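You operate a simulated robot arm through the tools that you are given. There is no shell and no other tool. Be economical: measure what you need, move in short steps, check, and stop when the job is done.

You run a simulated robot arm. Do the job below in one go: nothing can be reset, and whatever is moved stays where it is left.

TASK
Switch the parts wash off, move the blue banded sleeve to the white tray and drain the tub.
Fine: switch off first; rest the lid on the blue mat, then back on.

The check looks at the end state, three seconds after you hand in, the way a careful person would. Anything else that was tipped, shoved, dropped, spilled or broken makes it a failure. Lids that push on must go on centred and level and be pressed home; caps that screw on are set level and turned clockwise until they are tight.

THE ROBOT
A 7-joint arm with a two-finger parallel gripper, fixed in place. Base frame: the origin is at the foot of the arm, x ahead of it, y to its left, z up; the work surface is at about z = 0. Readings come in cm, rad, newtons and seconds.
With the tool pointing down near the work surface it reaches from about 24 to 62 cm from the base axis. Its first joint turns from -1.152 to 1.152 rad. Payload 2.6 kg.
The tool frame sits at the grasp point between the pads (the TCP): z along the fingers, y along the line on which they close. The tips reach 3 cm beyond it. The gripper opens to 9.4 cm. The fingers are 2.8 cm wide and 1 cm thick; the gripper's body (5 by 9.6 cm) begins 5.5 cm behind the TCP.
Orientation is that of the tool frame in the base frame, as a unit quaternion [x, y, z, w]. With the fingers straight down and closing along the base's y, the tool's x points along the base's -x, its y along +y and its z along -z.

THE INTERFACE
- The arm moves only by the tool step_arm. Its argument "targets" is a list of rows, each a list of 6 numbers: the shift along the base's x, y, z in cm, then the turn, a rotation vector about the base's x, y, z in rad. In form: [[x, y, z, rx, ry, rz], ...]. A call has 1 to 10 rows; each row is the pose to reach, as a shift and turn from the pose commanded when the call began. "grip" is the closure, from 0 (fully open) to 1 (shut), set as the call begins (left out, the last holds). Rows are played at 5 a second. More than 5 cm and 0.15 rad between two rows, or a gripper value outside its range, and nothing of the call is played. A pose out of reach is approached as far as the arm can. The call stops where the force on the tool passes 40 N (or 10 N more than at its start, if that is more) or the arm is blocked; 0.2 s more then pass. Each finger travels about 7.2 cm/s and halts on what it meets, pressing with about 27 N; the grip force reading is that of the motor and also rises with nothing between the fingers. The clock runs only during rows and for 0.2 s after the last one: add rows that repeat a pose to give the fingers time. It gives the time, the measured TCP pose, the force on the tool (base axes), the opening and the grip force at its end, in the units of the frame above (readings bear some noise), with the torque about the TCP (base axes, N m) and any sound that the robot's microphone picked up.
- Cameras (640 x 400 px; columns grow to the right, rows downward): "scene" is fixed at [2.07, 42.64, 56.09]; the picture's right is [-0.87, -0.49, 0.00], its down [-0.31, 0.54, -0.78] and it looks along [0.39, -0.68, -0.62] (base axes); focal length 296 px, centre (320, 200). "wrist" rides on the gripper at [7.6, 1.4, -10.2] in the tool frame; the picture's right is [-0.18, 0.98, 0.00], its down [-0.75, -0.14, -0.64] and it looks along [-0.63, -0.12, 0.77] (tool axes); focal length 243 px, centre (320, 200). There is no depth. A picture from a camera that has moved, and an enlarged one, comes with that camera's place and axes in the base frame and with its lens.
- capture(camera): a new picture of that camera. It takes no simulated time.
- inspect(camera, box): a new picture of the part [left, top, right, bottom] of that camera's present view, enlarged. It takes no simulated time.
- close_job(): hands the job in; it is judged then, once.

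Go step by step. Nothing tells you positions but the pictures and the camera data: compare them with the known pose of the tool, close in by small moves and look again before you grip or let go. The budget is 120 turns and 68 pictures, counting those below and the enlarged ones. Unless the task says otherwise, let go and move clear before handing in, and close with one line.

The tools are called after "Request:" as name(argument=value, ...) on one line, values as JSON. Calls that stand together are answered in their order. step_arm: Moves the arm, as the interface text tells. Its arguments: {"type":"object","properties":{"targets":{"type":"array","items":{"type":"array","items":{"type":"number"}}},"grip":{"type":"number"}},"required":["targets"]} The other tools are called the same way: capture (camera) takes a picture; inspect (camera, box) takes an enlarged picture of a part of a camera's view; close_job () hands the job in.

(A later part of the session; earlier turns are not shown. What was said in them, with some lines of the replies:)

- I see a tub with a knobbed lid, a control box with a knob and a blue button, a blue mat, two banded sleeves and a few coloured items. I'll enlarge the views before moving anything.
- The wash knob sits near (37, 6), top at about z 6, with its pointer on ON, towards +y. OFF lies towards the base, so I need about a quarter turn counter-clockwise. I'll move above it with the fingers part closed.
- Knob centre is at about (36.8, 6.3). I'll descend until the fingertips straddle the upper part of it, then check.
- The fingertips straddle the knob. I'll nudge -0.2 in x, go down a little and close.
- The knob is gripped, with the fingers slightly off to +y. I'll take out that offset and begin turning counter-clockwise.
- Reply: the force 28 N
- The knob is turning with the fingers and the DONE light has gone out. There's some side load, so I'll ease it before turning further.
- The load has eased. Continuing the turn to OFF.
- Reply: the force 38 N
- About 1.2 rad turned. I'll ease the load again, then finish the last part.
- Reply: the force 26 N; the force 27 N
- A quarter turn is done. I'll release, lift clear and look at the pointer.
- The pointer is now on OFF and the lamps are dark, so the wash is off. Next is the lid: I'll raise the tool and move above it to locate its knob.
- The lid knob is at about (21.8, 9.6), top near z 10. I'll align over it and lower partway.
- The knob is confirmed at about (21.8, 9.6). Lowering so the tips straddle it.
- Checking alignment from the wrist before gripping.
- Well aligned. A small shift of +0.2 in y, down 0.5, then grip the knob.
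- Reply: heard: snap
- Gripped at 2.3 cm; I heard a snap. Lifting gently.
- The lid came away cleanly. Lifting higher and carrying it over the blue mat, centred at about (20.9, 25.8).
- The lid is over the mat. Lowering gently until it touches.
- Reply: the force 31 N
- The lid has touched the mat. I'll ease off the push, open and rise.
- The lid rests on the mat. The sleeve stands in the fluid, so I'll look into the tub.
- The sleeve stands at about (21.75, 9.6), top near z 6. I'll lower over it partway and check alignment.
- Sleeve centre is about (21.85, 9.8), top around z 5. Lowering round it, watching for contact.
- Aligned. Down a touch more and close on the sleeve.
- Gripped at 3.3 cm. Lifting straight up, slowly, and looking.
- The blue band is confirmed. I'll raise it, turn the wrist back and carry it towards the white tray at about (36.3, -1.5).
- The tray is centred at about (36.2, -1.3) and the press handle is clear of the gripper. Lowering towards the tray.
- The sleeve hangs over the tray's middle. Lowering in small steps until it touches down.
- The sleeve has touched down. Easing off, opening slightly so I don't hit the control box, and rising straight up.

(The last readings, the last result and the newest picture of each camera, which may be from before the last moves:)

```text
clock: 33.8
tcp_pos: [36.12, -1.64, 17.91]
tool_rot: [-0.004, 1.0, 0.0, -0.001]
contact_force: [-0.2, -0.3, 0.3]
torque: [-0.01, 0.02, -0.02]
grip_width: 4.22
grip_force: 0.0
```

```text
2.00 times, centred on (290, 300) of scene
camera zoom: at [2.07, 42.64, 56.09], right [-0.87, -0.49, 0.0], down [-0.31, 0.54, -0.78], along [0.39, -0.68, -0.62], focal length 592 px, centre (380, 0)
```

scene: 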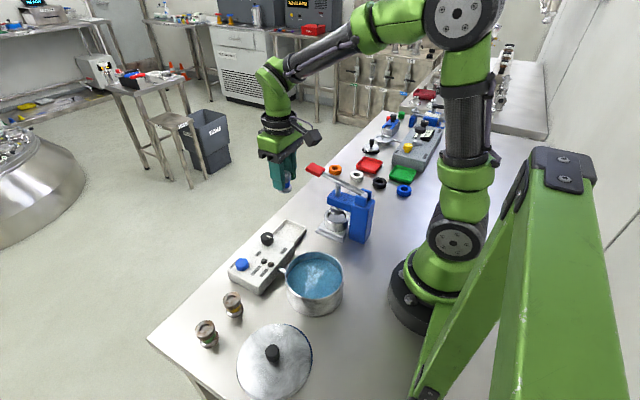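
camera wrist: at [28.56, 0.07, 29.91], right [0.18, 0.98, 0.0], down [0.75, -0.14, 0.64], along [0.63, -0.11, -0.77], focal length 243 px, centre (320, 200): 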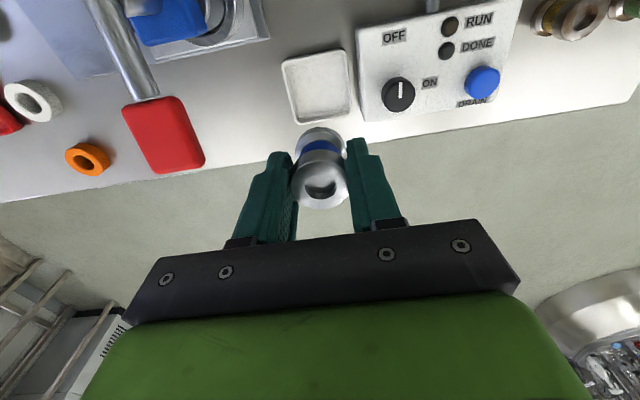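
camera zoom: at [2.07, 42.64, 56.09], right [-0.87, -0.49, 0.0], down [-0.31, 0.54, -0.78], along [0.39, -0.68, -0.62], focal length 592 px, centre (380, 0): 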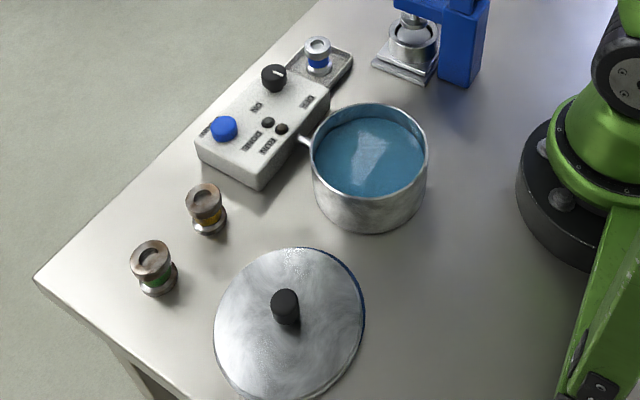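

The sleeve stands upright in the tray. Now for the lid: I'll turn the wrist back to the earlier grip orientation and go over the lid knob at about (21, 26).

Request:
step_arm(targets=[[-1, 1, 2, 0, 0, 0.13], [-3, 4, 3, 0, 0, 0.26], [-5, 7, 3, 0, 0, 0.39], [-7, 10, 3, 0, 0, 0.52], [-9, 13, 3, 0, 0, 0.65], [-11, 16, 3, 0, 0, 0.79], [-13, 19, 3, 0, 0, 0.92], [-14, 22, 3, 0, 0, 1.05], [-15, 25, 3, 0, 0, 1.18], [-15.1, 27.5, 2, 0, 0, 1.31]], grip=0.45)

Request:
step_arm(targets=[[0, 0, -3, 0, 0, 0.13], [0, 0, -7, 0, 0, 0.26], [0, 0, -9, 0, 0, 0.26], [0, 0, -9, 0, 0, 0.26]])

Request:
inspect(camera="wrist", box=[200, 40, 440, 240])

```text
clock: 36.0
tcp_pos: [21.09, 26.05, 20.18]
tool_rot: [-0.614, 0.79, 0.001, 0.0]
contact_force: [0.2, 1.1, 0.2]
torque: [0.0, 0.01, -0.03]
grip_width: 5.17
grip_force: 0.0
```

```text
clock: 37.0
tcp_pos: [21.06, 25.9, 11.06]
tool_rot: [0.711, -0.704, 0.0, 0.0]
contact_force: [-0.7, -0.3, 0.1]
torque: [0.02, 0.0, -0.01]
grip_width: 5.17
grip_force: 0.0
```

```text
2.00 times, centred on (320, 140) of wrist
camera zoom: at [19.62, 18.29, 21.27], right [-0.98, 0.17, 0.0], down [0.13, 0.75, 0.64], along [0.11, 0.63, -0.77], focal length 485 px, centre (320, 320)
```

zoom: 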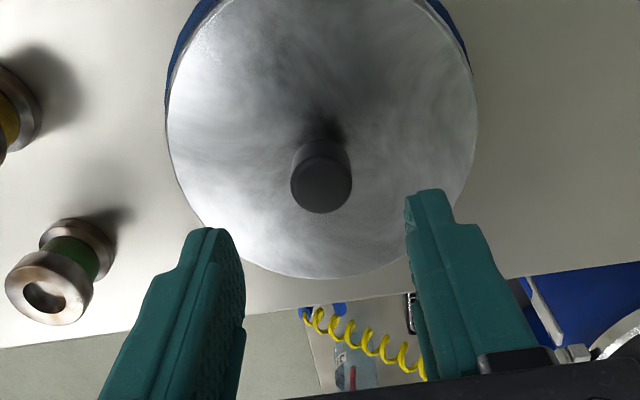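

The knob is at (20.95, 26.0), right under the tool. Descending to the same grip height and closing.

Request:
step_arm(targets=[[-0.05, 0.05, -2.5, 0, 0, 0], [-0.05, 0.05, -5, 0, 0, 0], [-0.05, 0.05, -6.1, 0, 0, 0], [-0.05, 0.05, -6.1, 0, 0, 0]])

Request:
step_arm(targets=[[0, 0, 0, 0, 0, 0], [0, 0, 0, 0, 0, 0], [0, 0, 0, 0, 0, 0]], grip=1.0)

Request:
step_arm(targets=[[0, 0, 1, 0, 0, 0], [0, 0, 4, 0, 0, 0], [0, 0, 8, 0, 0, 0], [0, 0, 12, 0, 0, 0], [0, 0, 12, 0, 0, 0]])

Request:
capture(camera="scene")

```text
clock: 38.0
tcp_pos: [21.01, 25.95, 4.96]
tool_rot: [0.71, -0.705, 0.0, -0.001]
contact_force: [-1.1, 0.8, -0.7]
torque: [0.03, 0.02, -0.03]
grip_width: 5.17
grip_force: 0.1
```

```text
clock: 38.8
tcp_pos: [20.95, 26.05, 4.97]
tool_rot: [0.71, -0.704, 0.0, -0.001]
contact_force: [-0.2, 0.3, -0.1]
torque: [-0.04, 0.0, -0.04]
grip_width: 2.28
grip_force: 26.6
```

```text
clock: 40.0
tcp_pos: [21.03, 25.97, 17.03]
tool_rot: [0.71, -0.704, 0.0, 0.0]
contact_force: [0.4, -0.1, -1.5]
torque: [0.02, -0.02, 0.01]
grip_width: 2.32
grip_force: 26.6
```

```text
26 pictures are left
```

scene: 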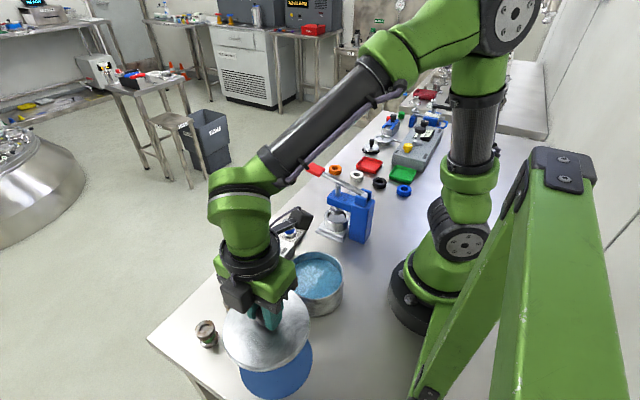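

The lid is back in hand and level. Carrying it over the tub to a hover just above the rim.

Request:
step_arm(targets=[[0, 0, 2, 0, 0, 0], [0.2, -3.5, 2, 0, 0, 0], [0.3, -7, 2, 0, 0, 0], [0.5, -10.5, 2, 0, 0, 0], [0.6, -13.5, 2, 0, 0, 0], [0.7, -16.2, 1, 0, 0, 0], [0.7, -16.2, -2, 0, 0, 0], [0.7, -16.2, -4, 0, 0, 0], [0.7, -16.2, -4, 0, 0, 0]])

Request:
inspect(camera="scene", box=[250, 200, 380, 320])

Request:
inspect(camera="wrist", box=[180, 0, 460, 220])

```text
clock: 42.0
tcp_pos: [21.74, 9.8, 12.92]
tool_rot: [0.71, -0.704, 0.0, 0.0]
contact_force: [-0.7, -0.1, -1.6]
torque: [-0.04, -0.02, 0.01]
grip_width: 2.31
grip_force: 27.4
```

```text
3.33 times, centred on (315, 260) of scene
camera zoom: at [2.07, 42.64, 56.09], right [-0.87, -0.49, 0.0], down [-0.31, 0.54, -0.78], along [0.39, -0.68, -0.62], focal length 987 px, centre (337, 0)
```

zoom: 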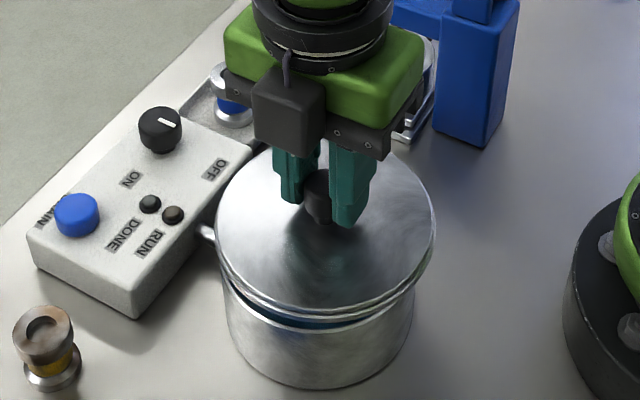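

```text
1.82 times, centred on (320, 110) of wrist
camera zoom: at [20.21, 2.12, 23.13], right [-0.98, 0.18, 0.0], down [0.13, 0.75, 0.64], along [0.11, 0.63, -0.77], focal length 441 px, centre (320, 364)
```

zoom: 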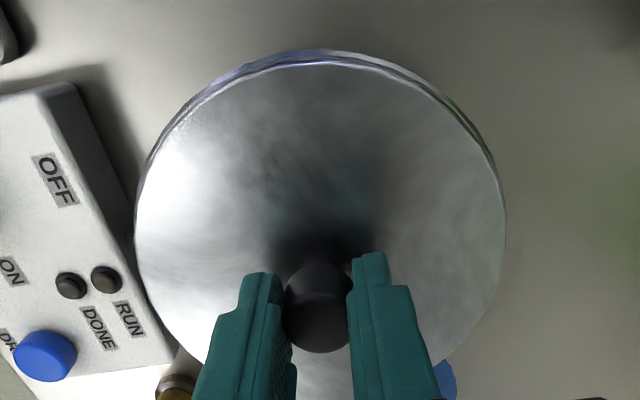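

The lid looks centred over the tub. Lowering gently to the rim.

Request:
step_arm(targets=[[0, 0, -0.7, 0, 0, 0], [0, 0, -1.3, 0, 0, 0], [0, 0, -1.6, 0, 0, 0], [0, 0, -1.6, 0, 0, 0]])

Request:
inspect(camera="scene", box=[250, 200, 380, 320])

```text
clock: 43.0
tcp_pos: [21.67, 9.76, 11.15]
tool_rot: [0.711, -0.704, -0.001, 0.0]
contact_force: [-0.5, 0.0, -1.5]
torque: [0.04, 0.0, -0.02]
grip_width: 2.32
grip_force: 27.0
```

```text
3.33 times, centred on (315, 260) of scene
camera zoom: at [2.07, 42.64, 56.09], right [-0.87, -0.49, 0.0], down [-0.31, 0.54, -0.78], along [0.39, -0.68, -0.62], focal length 987 px, centre (337, 0)
```

zoom: 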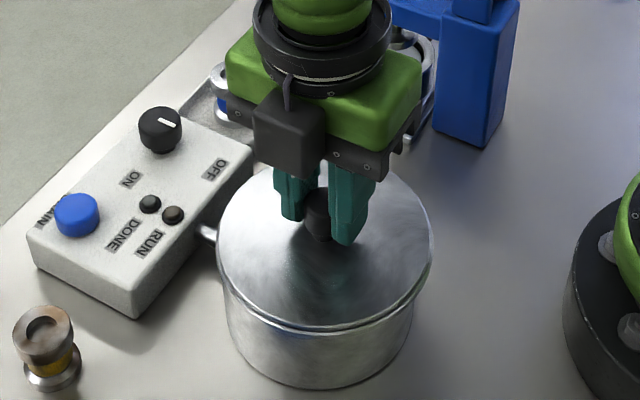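

Almost seated, no contact force yet. Continuing down in small steps to press it home.

Request:
step_arm(targets=[[0, 0, -0.15, 0, 0, 0], [0, 0, -0.3, 0, 0, 0], [0, 0, -0.45, 0, 0, 0], [0, 0, -0.6, 0, 0, 0]])

```text
clock: 44.0
tcp_pos: [21.75, 9.74, 10.79]
tool_rot: [0.71, -0.704, 0.0, -0.001]
contact_force: [1.8, -0.2, -0.4]
torque: [0.0, -0.15, 0.04]
grip_width: 2.31
grip_force: 27.1
```

Request:
step_arm(targets=[[0, 0, -0.2, 0, 0, 0], [0, 0, -0.4, 0, 0, 0], [0, 0, -0.6, 0, 0, 0], [0, 0, -0.8, 0, 0, 0]])

Request:
inspect(camera="scene", box=[250, 200, 380, 320])

```text
clock: 44.9
tcp_pos: [21.81, 9.88, 10.16]
tool_rot: [0.71, -0.704, 0.001, -0.001]
contact_force: [-1.8, -0.2, 5.0]
torque: [-0.02, 0.29, 0.04]
grip_width: 2.33
grip_force: 27.0
stopped in row 4: the force on the tool passed its limit at 46 N (the readings are from after the stop); the commanded pose is now the measured one
```

```text
3.33 times, centred on (315, 260) of scene
camera zoom: at [2.07, 42.64, 56.09], right [-0.87, -0.49, 0.0], down [-0.31, 0.54, -0.78], along [0.39, -0.68, -0.62], focal length 987 px, centre (337, 0)
```

zoom: 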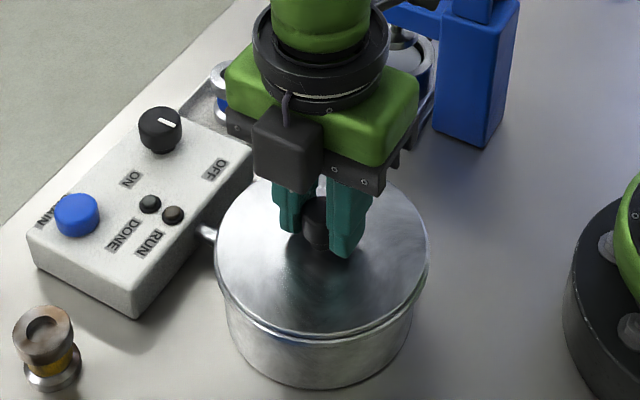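

Force limit reached while pressing. I'll release, rise and compare the lid with how it sat at the start.

Request:
step_arm(targets=[[0, 0, 0, 0, 0, 0], [0, 0, 0, 0, 0, 0], [0, 0, 1.5, 0, 0, 0], [0, 0, 4, 0, 0, 0], [0, 0, 8, 0, 0, 0], [0, 0, 12, 0, 0, 0]], grip=0.45)

Request:
inspect(camera="scene", box=[220, 200, 380, 320])

Request:
inspect(camera="wrist", box=[200, 0, 440, 180])

```text
clock: 46.3
tcp_pos: [21.74, 9.85, 22.39]
tool_rot: [0.71, -0.704, 0.0, -0.001]
contact_force: [0.3, -0.5, 0.1]
torque: [-0.01, -0.01, -0.02]
grip_width: 5.16
grip_force: 0.0
heard: snap
```

```text
3.33 times, centred on (300, 260) of scene
camera zoom: at [2.07, 42.64, 56.09], right [-0.87, -0.49, 0.0], down [-0.31, 0.54, -0.78], along [0.39, -0.68, -0.62], focal length 987 px, centre (387, 0)
```

zoom: 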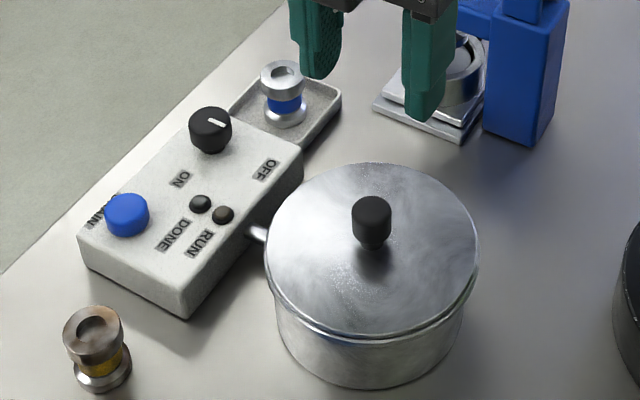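

```text
2.22 times, centred on (320, 90) of wrist
camera zoom: at [20.25, 2.17, 32.49], right [-0.98, 0.17, 0.0], down [0.13, 0.75, 0.64], along [0.11, 0.63, -0.77], focal length 539 px, centre (320, 444)
```

zoom: 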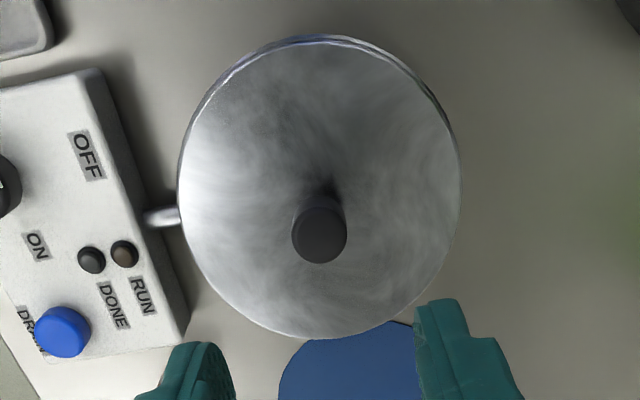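

I'll repeat an earlier crop to compare lid and tub position directly.

Request:
inspect(camera="scene", box=[240, 180, 400, 320])

Request:
inspect(camera="scene", box=[275, 240, 355, 320])

```text
2.86 times, centred on (320, 250) of scene
camera zoom: at [2.07, 42.64, 56.09], right [-0.87, -0.49, 0.0], down [-0.31, 0.54, -0.78], along [0.39, -0.68, -0.62], focal length 846 px, centre (320, 57)
```

zoom: 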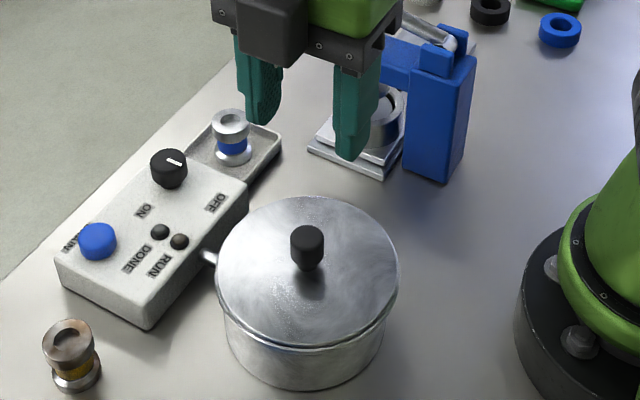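

```text
5.00 times, centred on (315, 280) of scene
camera zoom: at [2.07, 42.64, 56.09], right [-0.87, -0.49, 0.0], down [-0.31, 0.54, -0.78], along [0.39, -0.68, -0.62], focal length 1481 px, centre (345, -200)
```

zoom: 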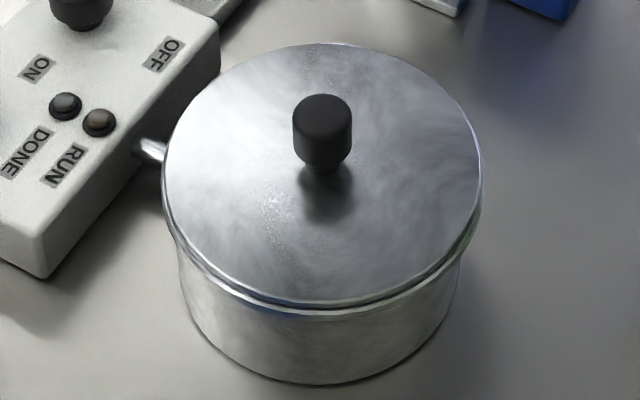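

The lid looks level but sits about 0.15 cm from where it was. I'll press straight down on the knob with shut fingers to be sure it's home.

Request:
step_arm(targets=[[-0.1, -0.1, -3, 0, 0, 0], [-0.1, -0.1, -7, 0, 0, 0], [-0.1, -0.1, -8.6, 0, 0, 0], [-0.1, -0.1, -8.6, 0, 0, 0]], grip=1.0)

Request:
step_arm(targets=[[0, 0, -0.3, 0, 0, 0], [0, 0, -0.6, 0, 0, 0], [0, 0, -0.9, 0, 0, 0], [0, 0, -1.2, 0, 0, 0], [0, 0, -1.5, 0, 0, 0], [0, 0, -1.8, 0, 0, 0], [0, 0, -2.1, 0, 0, 0]])

Request:
inspect(camera="scene", box=[240, 180, 400, 320])

```text
clock: 47.3
tcp_pos: [21.55, 9.69, 13.58]
tool_rot: [0.71, -0.704, 0.0, -0.001]
contact_force: [-0.4, 0.6, -0.8]
torque: [-0.01, -0.01, -0.01]
grip_width: 0.0
grip_force: 26.8
```

```text
clock: 48.3
tcp_pos: [21.62, 9.76, 12.73]
tool_rot: [0.71, -0.704, 0.001, -0.001]
contact_force: [-3.3, -1.5, 6.2]
torque: [-0.04, 0.1, 0.0]
grip_width: 0.0
grip_force: 26.5
stopped in row 4: the force on the tool passed its limit at 54 N (the readings are from after the stop); the commanded pose is now the measured one
```

```text
2.86 times, centred on (320, 250) of scene
camera zoom: at [2.07, 42.64, 56.09], right [-0.87, -0.49, 0.0], down [-0.31, 0.54, -0.78], along [0.39, -0.68, -0.62], focal length 846 px, centre (320, 57)
```

zoom: 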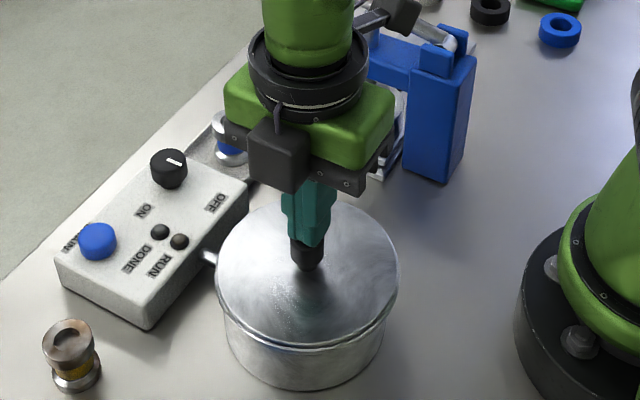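

Pressing at over 50 N gives no further travel and the lid is at its original height, so it is home. Next I'll rise and go above the blue DRAIN button.

Request:
step_arm(targets=[[0, 0, 3, 0, 0, 0], [2, 0.5, 5.5, 0, 0, 0], [6, 1.5, 5.5, 0, 0, 0], [10, 3, 5.5, 0, 0, 0], [14, 4.2, 3, 0, 0, 0], [15.8, 4.4, 1, 0, 0, 0], [15.8, 4.4, 1, 0, 0, 0]])

Request:
capture(camera="wrist")

Request:
inspect(camera="scene", box=[200, 200, 360, 320])

```text
clock: 49.9
tcp_pos: [37.52, 13.99, 13.77]
tool_rot: [0.71, -0.704, 0.002, -0.002]
contact_force: [0.6, -0.4, 0.6]
torque: [0.02, 0.02, -0.02]
grip_width: 0.01
grip_force: 27.1
```

```text
16 pictures are left
camera wrist: at [36.12, 6.44, 23.82], right [-0.98, 0.18, 0.0], down [0.13, 0.75, 0.64], along [0.12, 0.63, -0.77], focal length 243 px, centre (320, 200)
```

wrist: 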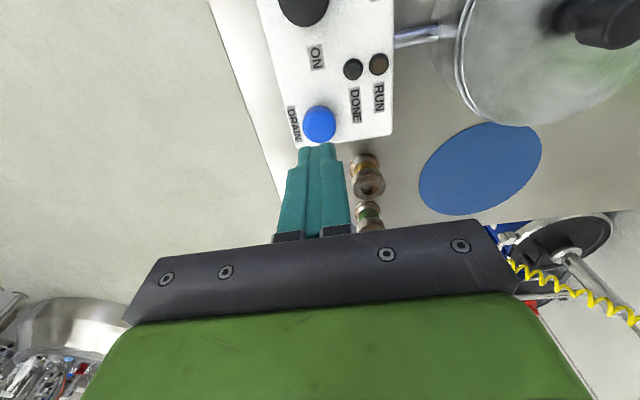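

```text
3.33 times, centred on (280, 260) of scene
camera zoom: at [2.08, 42.64, 56.09], right [-0.87, -0.49, 0.0], down [-0.31, 0.54, -0.78], along [0.39, -0.68, -0.62], focal length 987 px, centre (453, 0)
```

zoom: 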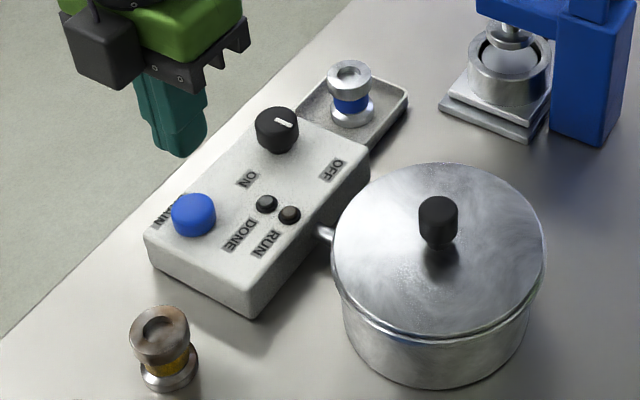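

The button is right under the tool at (37.6, 13.9). Lowering and pressing it gently.

Request:
step_arm(targets=[[0.1, 0, -2.5, 0, 0, 0], [0.1, 0, -4.7, 0, 0, 0], [0.1, 0, -5.2, 0, 0, 0], [0.1, 0, -5.5, 0, 0, 0], [0.1, 0, -5.8, 0, 0, 0], [0.1, 0, -6.0, 0, 0, 0], [0.1, 0, -6.2, 0, 0, 0]])

Request:
inspect(camera="scene", box=[200, 200, 360, 320])

```text
clock: 51.5
tcp_pos: [37.62, 14.03, 7.61]
tool_rot: [0.71, -0.704, 0.001, -0.002]
contact_force: [0.2, 0.3, 2.6]
torque: [0.0, -0.04, -0.01]
grip_width: 0.0
grip_force: 27.0
heard: click
```

```text
3.33 times, centred on (280, 260) of scene
camera zoom: at [2.07, 42.64, 56.09], right [-0.87, -0.49, 0.0], down [-0.31, 0.54, -0.78], along [0.39, -0.68, -0.62], focal length 987 px, centre (453, 0)
```

zoom: 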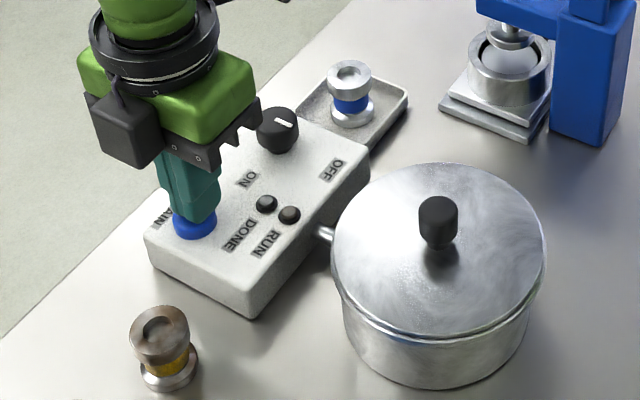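

It clicked. I'll hold briefly, then rise and check for a draining sound.

Request:
step_arm(targets=[[0, 0, 0, 0, 0, 0], [0, 0, 0, 0, 0, 0], [0, 0, 0, 0, 0, 0], [0, 0, 0, 0, 0, 0], [0, 0, 0, 0, 0, 0]])

Request:
step_arm(targets=[[0, 0, 1.5, 0, 0, 0], [0, 0, 5, 0, 0, 0], [0, 0, 9, 0, 0, 0], [0, 0, 13, 0, 0, 0], [0, 0, 13, 0, 0, 0], [0, 0, 13, 0, 0, 0]])

Request:
capture(camera="scene")

Request:
capture(camera="wrist")

```text
clock: 52.7
tcp_pos: [37.58, 14.21, 7.58]
tool_rot: [0.71, -0.704, 0.001, -0.002]
contact_force: [1.7, 1.1, 4.4]
torque: [-0.01, -0.02, -0.04]
grip_width: 0.0
grip_force: 27.3
```

```text
clock: 54.1
tcp_pos: [37.62, 14.12, 20.65]
tool_rot: [0.71, -0.704, 0.0, -0.003]
contact_force: [-0.2, -0.6, -0.1]
torque: [-0.04, -0.02, 0.01]
grip_width: 0.0
grip_force: 26.7
```

```text
13 pictures are left
```

scene: 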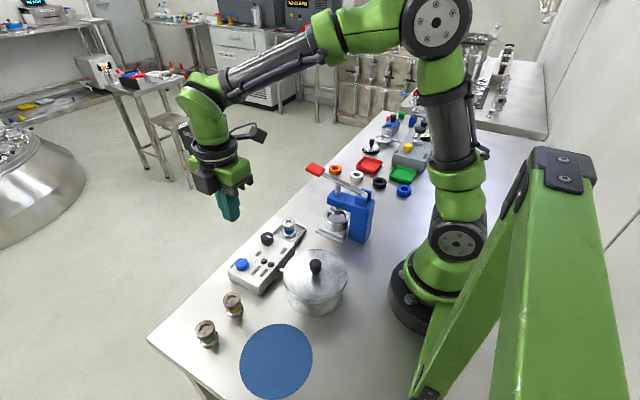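

```text
12 pictures are left
camera wrist: at [36.14, 6.5, 30.79], right [-0.98, 0.18, 0.0], down [0.13, 0.75, 0.64], along [0.12, 0.63, -0.77], focal length 243 px, centre (320, 200)
```

wrist: 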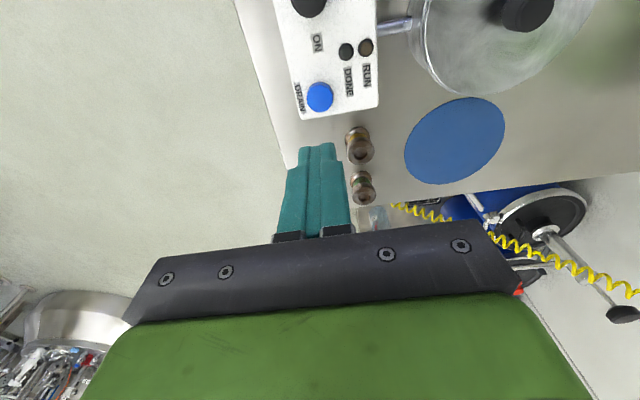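

The button is pressed and released. As a last check I'll return to the pose from which I first viewed the lid and compare directly.

Request:
step_arm(targets=[[-2, 0, 1.7, 0, 0, 0], [-6, -1.5, 1.7, 0, 0, 0], [-10, -3, 1.7, 0, 0, 0], [-14.6, -4.2, 1.7, 0, 0, 0], [-14.6, -4.2, 1.7, 0, 0, 0], [-14.6, -4.2, 1.7, 0, 0, 0]], grip=0.45)

Request:
capture(camera="wrist")

Request:
inspect(camera="scene", box=[220, 200, 380, 300])

```text
clock: 55.5
tcp_pos: [22.91, 9.81, 22.22]
tool_rot: [0.71, -0.704, 0.001, -0.002]
contact_force: [-0.5, -0.1, -1.0]
torque: [-0.01, 0.01, 0.03]
grip_width: 5.18
grip_force: 0.1
```

```text
11 pictures are left
camera wrist: at [21.5, 2.24, 32.47], right [-0.98, 0.18, 0.0], down [0.13, 0.75, 0.64], along [0.12, 0.63, -0.77], focal length 243 px, centre (320, 200)
```

wrist: 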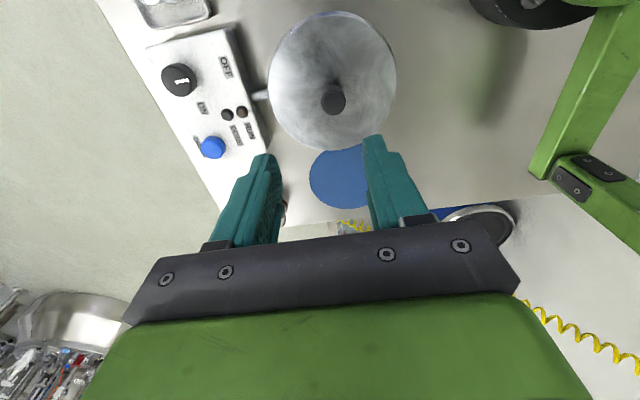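

```text
4.00 times, centred on (300, 250) of scene
camera zoom: at [2.07, 42.64, 56.09], right [-0.87, -0.49, 0.0], down [-0.31, 0.54, -0.78], along [0.39, -0.68, -0.62], focal length 1184 px, centre (400, 0)
```

zoom: 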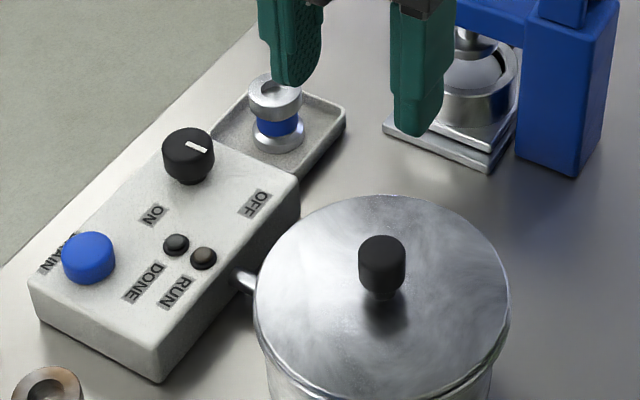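

The lid is level, at its original height and centred on the rim to about a millimetre. The knob is on OFF and the sleeve stands in the tray. I'll raise the arm clear and give the tub time to drain.

Request:
step_arm(targets=[[2, -1, 3, 0, 0, 0], [5, -2, 6, 0, 0, 0], [8, -3, 8, 0, 0, 0], [8, -3, 8, 0, 0, 0], [8, -3, 8, 0, 0, 0], [8, -3, 8, 0, 0, 0], [8, -3, 8, 0, 0, 0], [8, -3, 8, 0, 0, 0], [8, -3, 8, 0, 0, 0], [8, -3, 8, 0, 0, 0]])

Request:
step_arm(targets=[[0, 0, 0, 0, 0, 0], [0, 0, 0, 0, 0, 0], [0, 0, 0, 0, 0, 0], [0, 0, 0, 0, 0, 0], [0, 0, 0, 0, 0, 0], [0, 0, 0, 0, 0, 0], [0, 0, 0, 0, 0, 0], [0, 0, 0, 0, 0, 0], [0, 0, 0, 0, 0, 0], [0, 0, 0, 0, 0, 0]])

Request:
inspect(camera="scene", box=[140, 200, 380, 400])

```text
clock: 57.7
tcp_pos: [31.0, 7.04, 30.18]
tool_rot: [0.71, -0.704, 0.001, -0.001]
contact_force: [0.4, -0.1, 1.0]
torque: [0.02, 0.0, 0.0]
grip_width: 5.14
grip_force: 0.1
```

```text
clock: 59.9
tcp_pos: [30.98, 7.03, 30.37]
tool_rot: [0.71, -0.704, 0.001, -0.002]
contact_force: [0.4, 0.3, -0.4]
torque: [-0.01, -0.01, -0.04]
grip_width: 5.16
grip_force: 0.1
```

```text
2.00 times, centred on (260, 300) of scene
camera zoom: at [2.07, 42.64, 56.09], right [-0.87, -0.49, 0.0], down [-0.31, 0.54, -0.78], along [0.39, -0.68, -0.62], focal length 592 px, centre (440, 0)
```

zoom: 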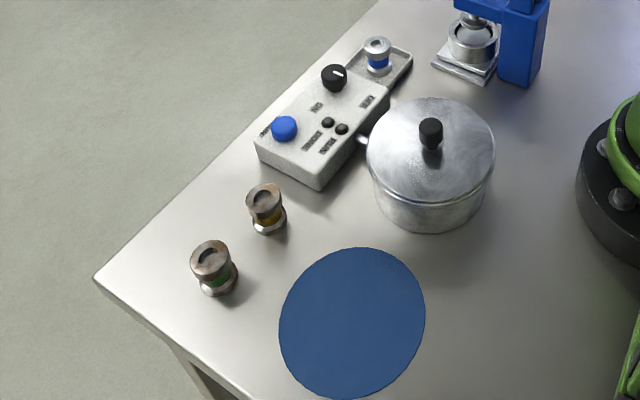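

Everything is in place and the arm is clear, so I'm handing in.

Request:
close_job()

```text
The job is handed in.
```

The wash is off, the blue-banded sleeve is upright in the white tray, the lid is pressed back on the tub, and DRAIN was pressed and clicked; with the lid on, I couldn't see the tub empty.
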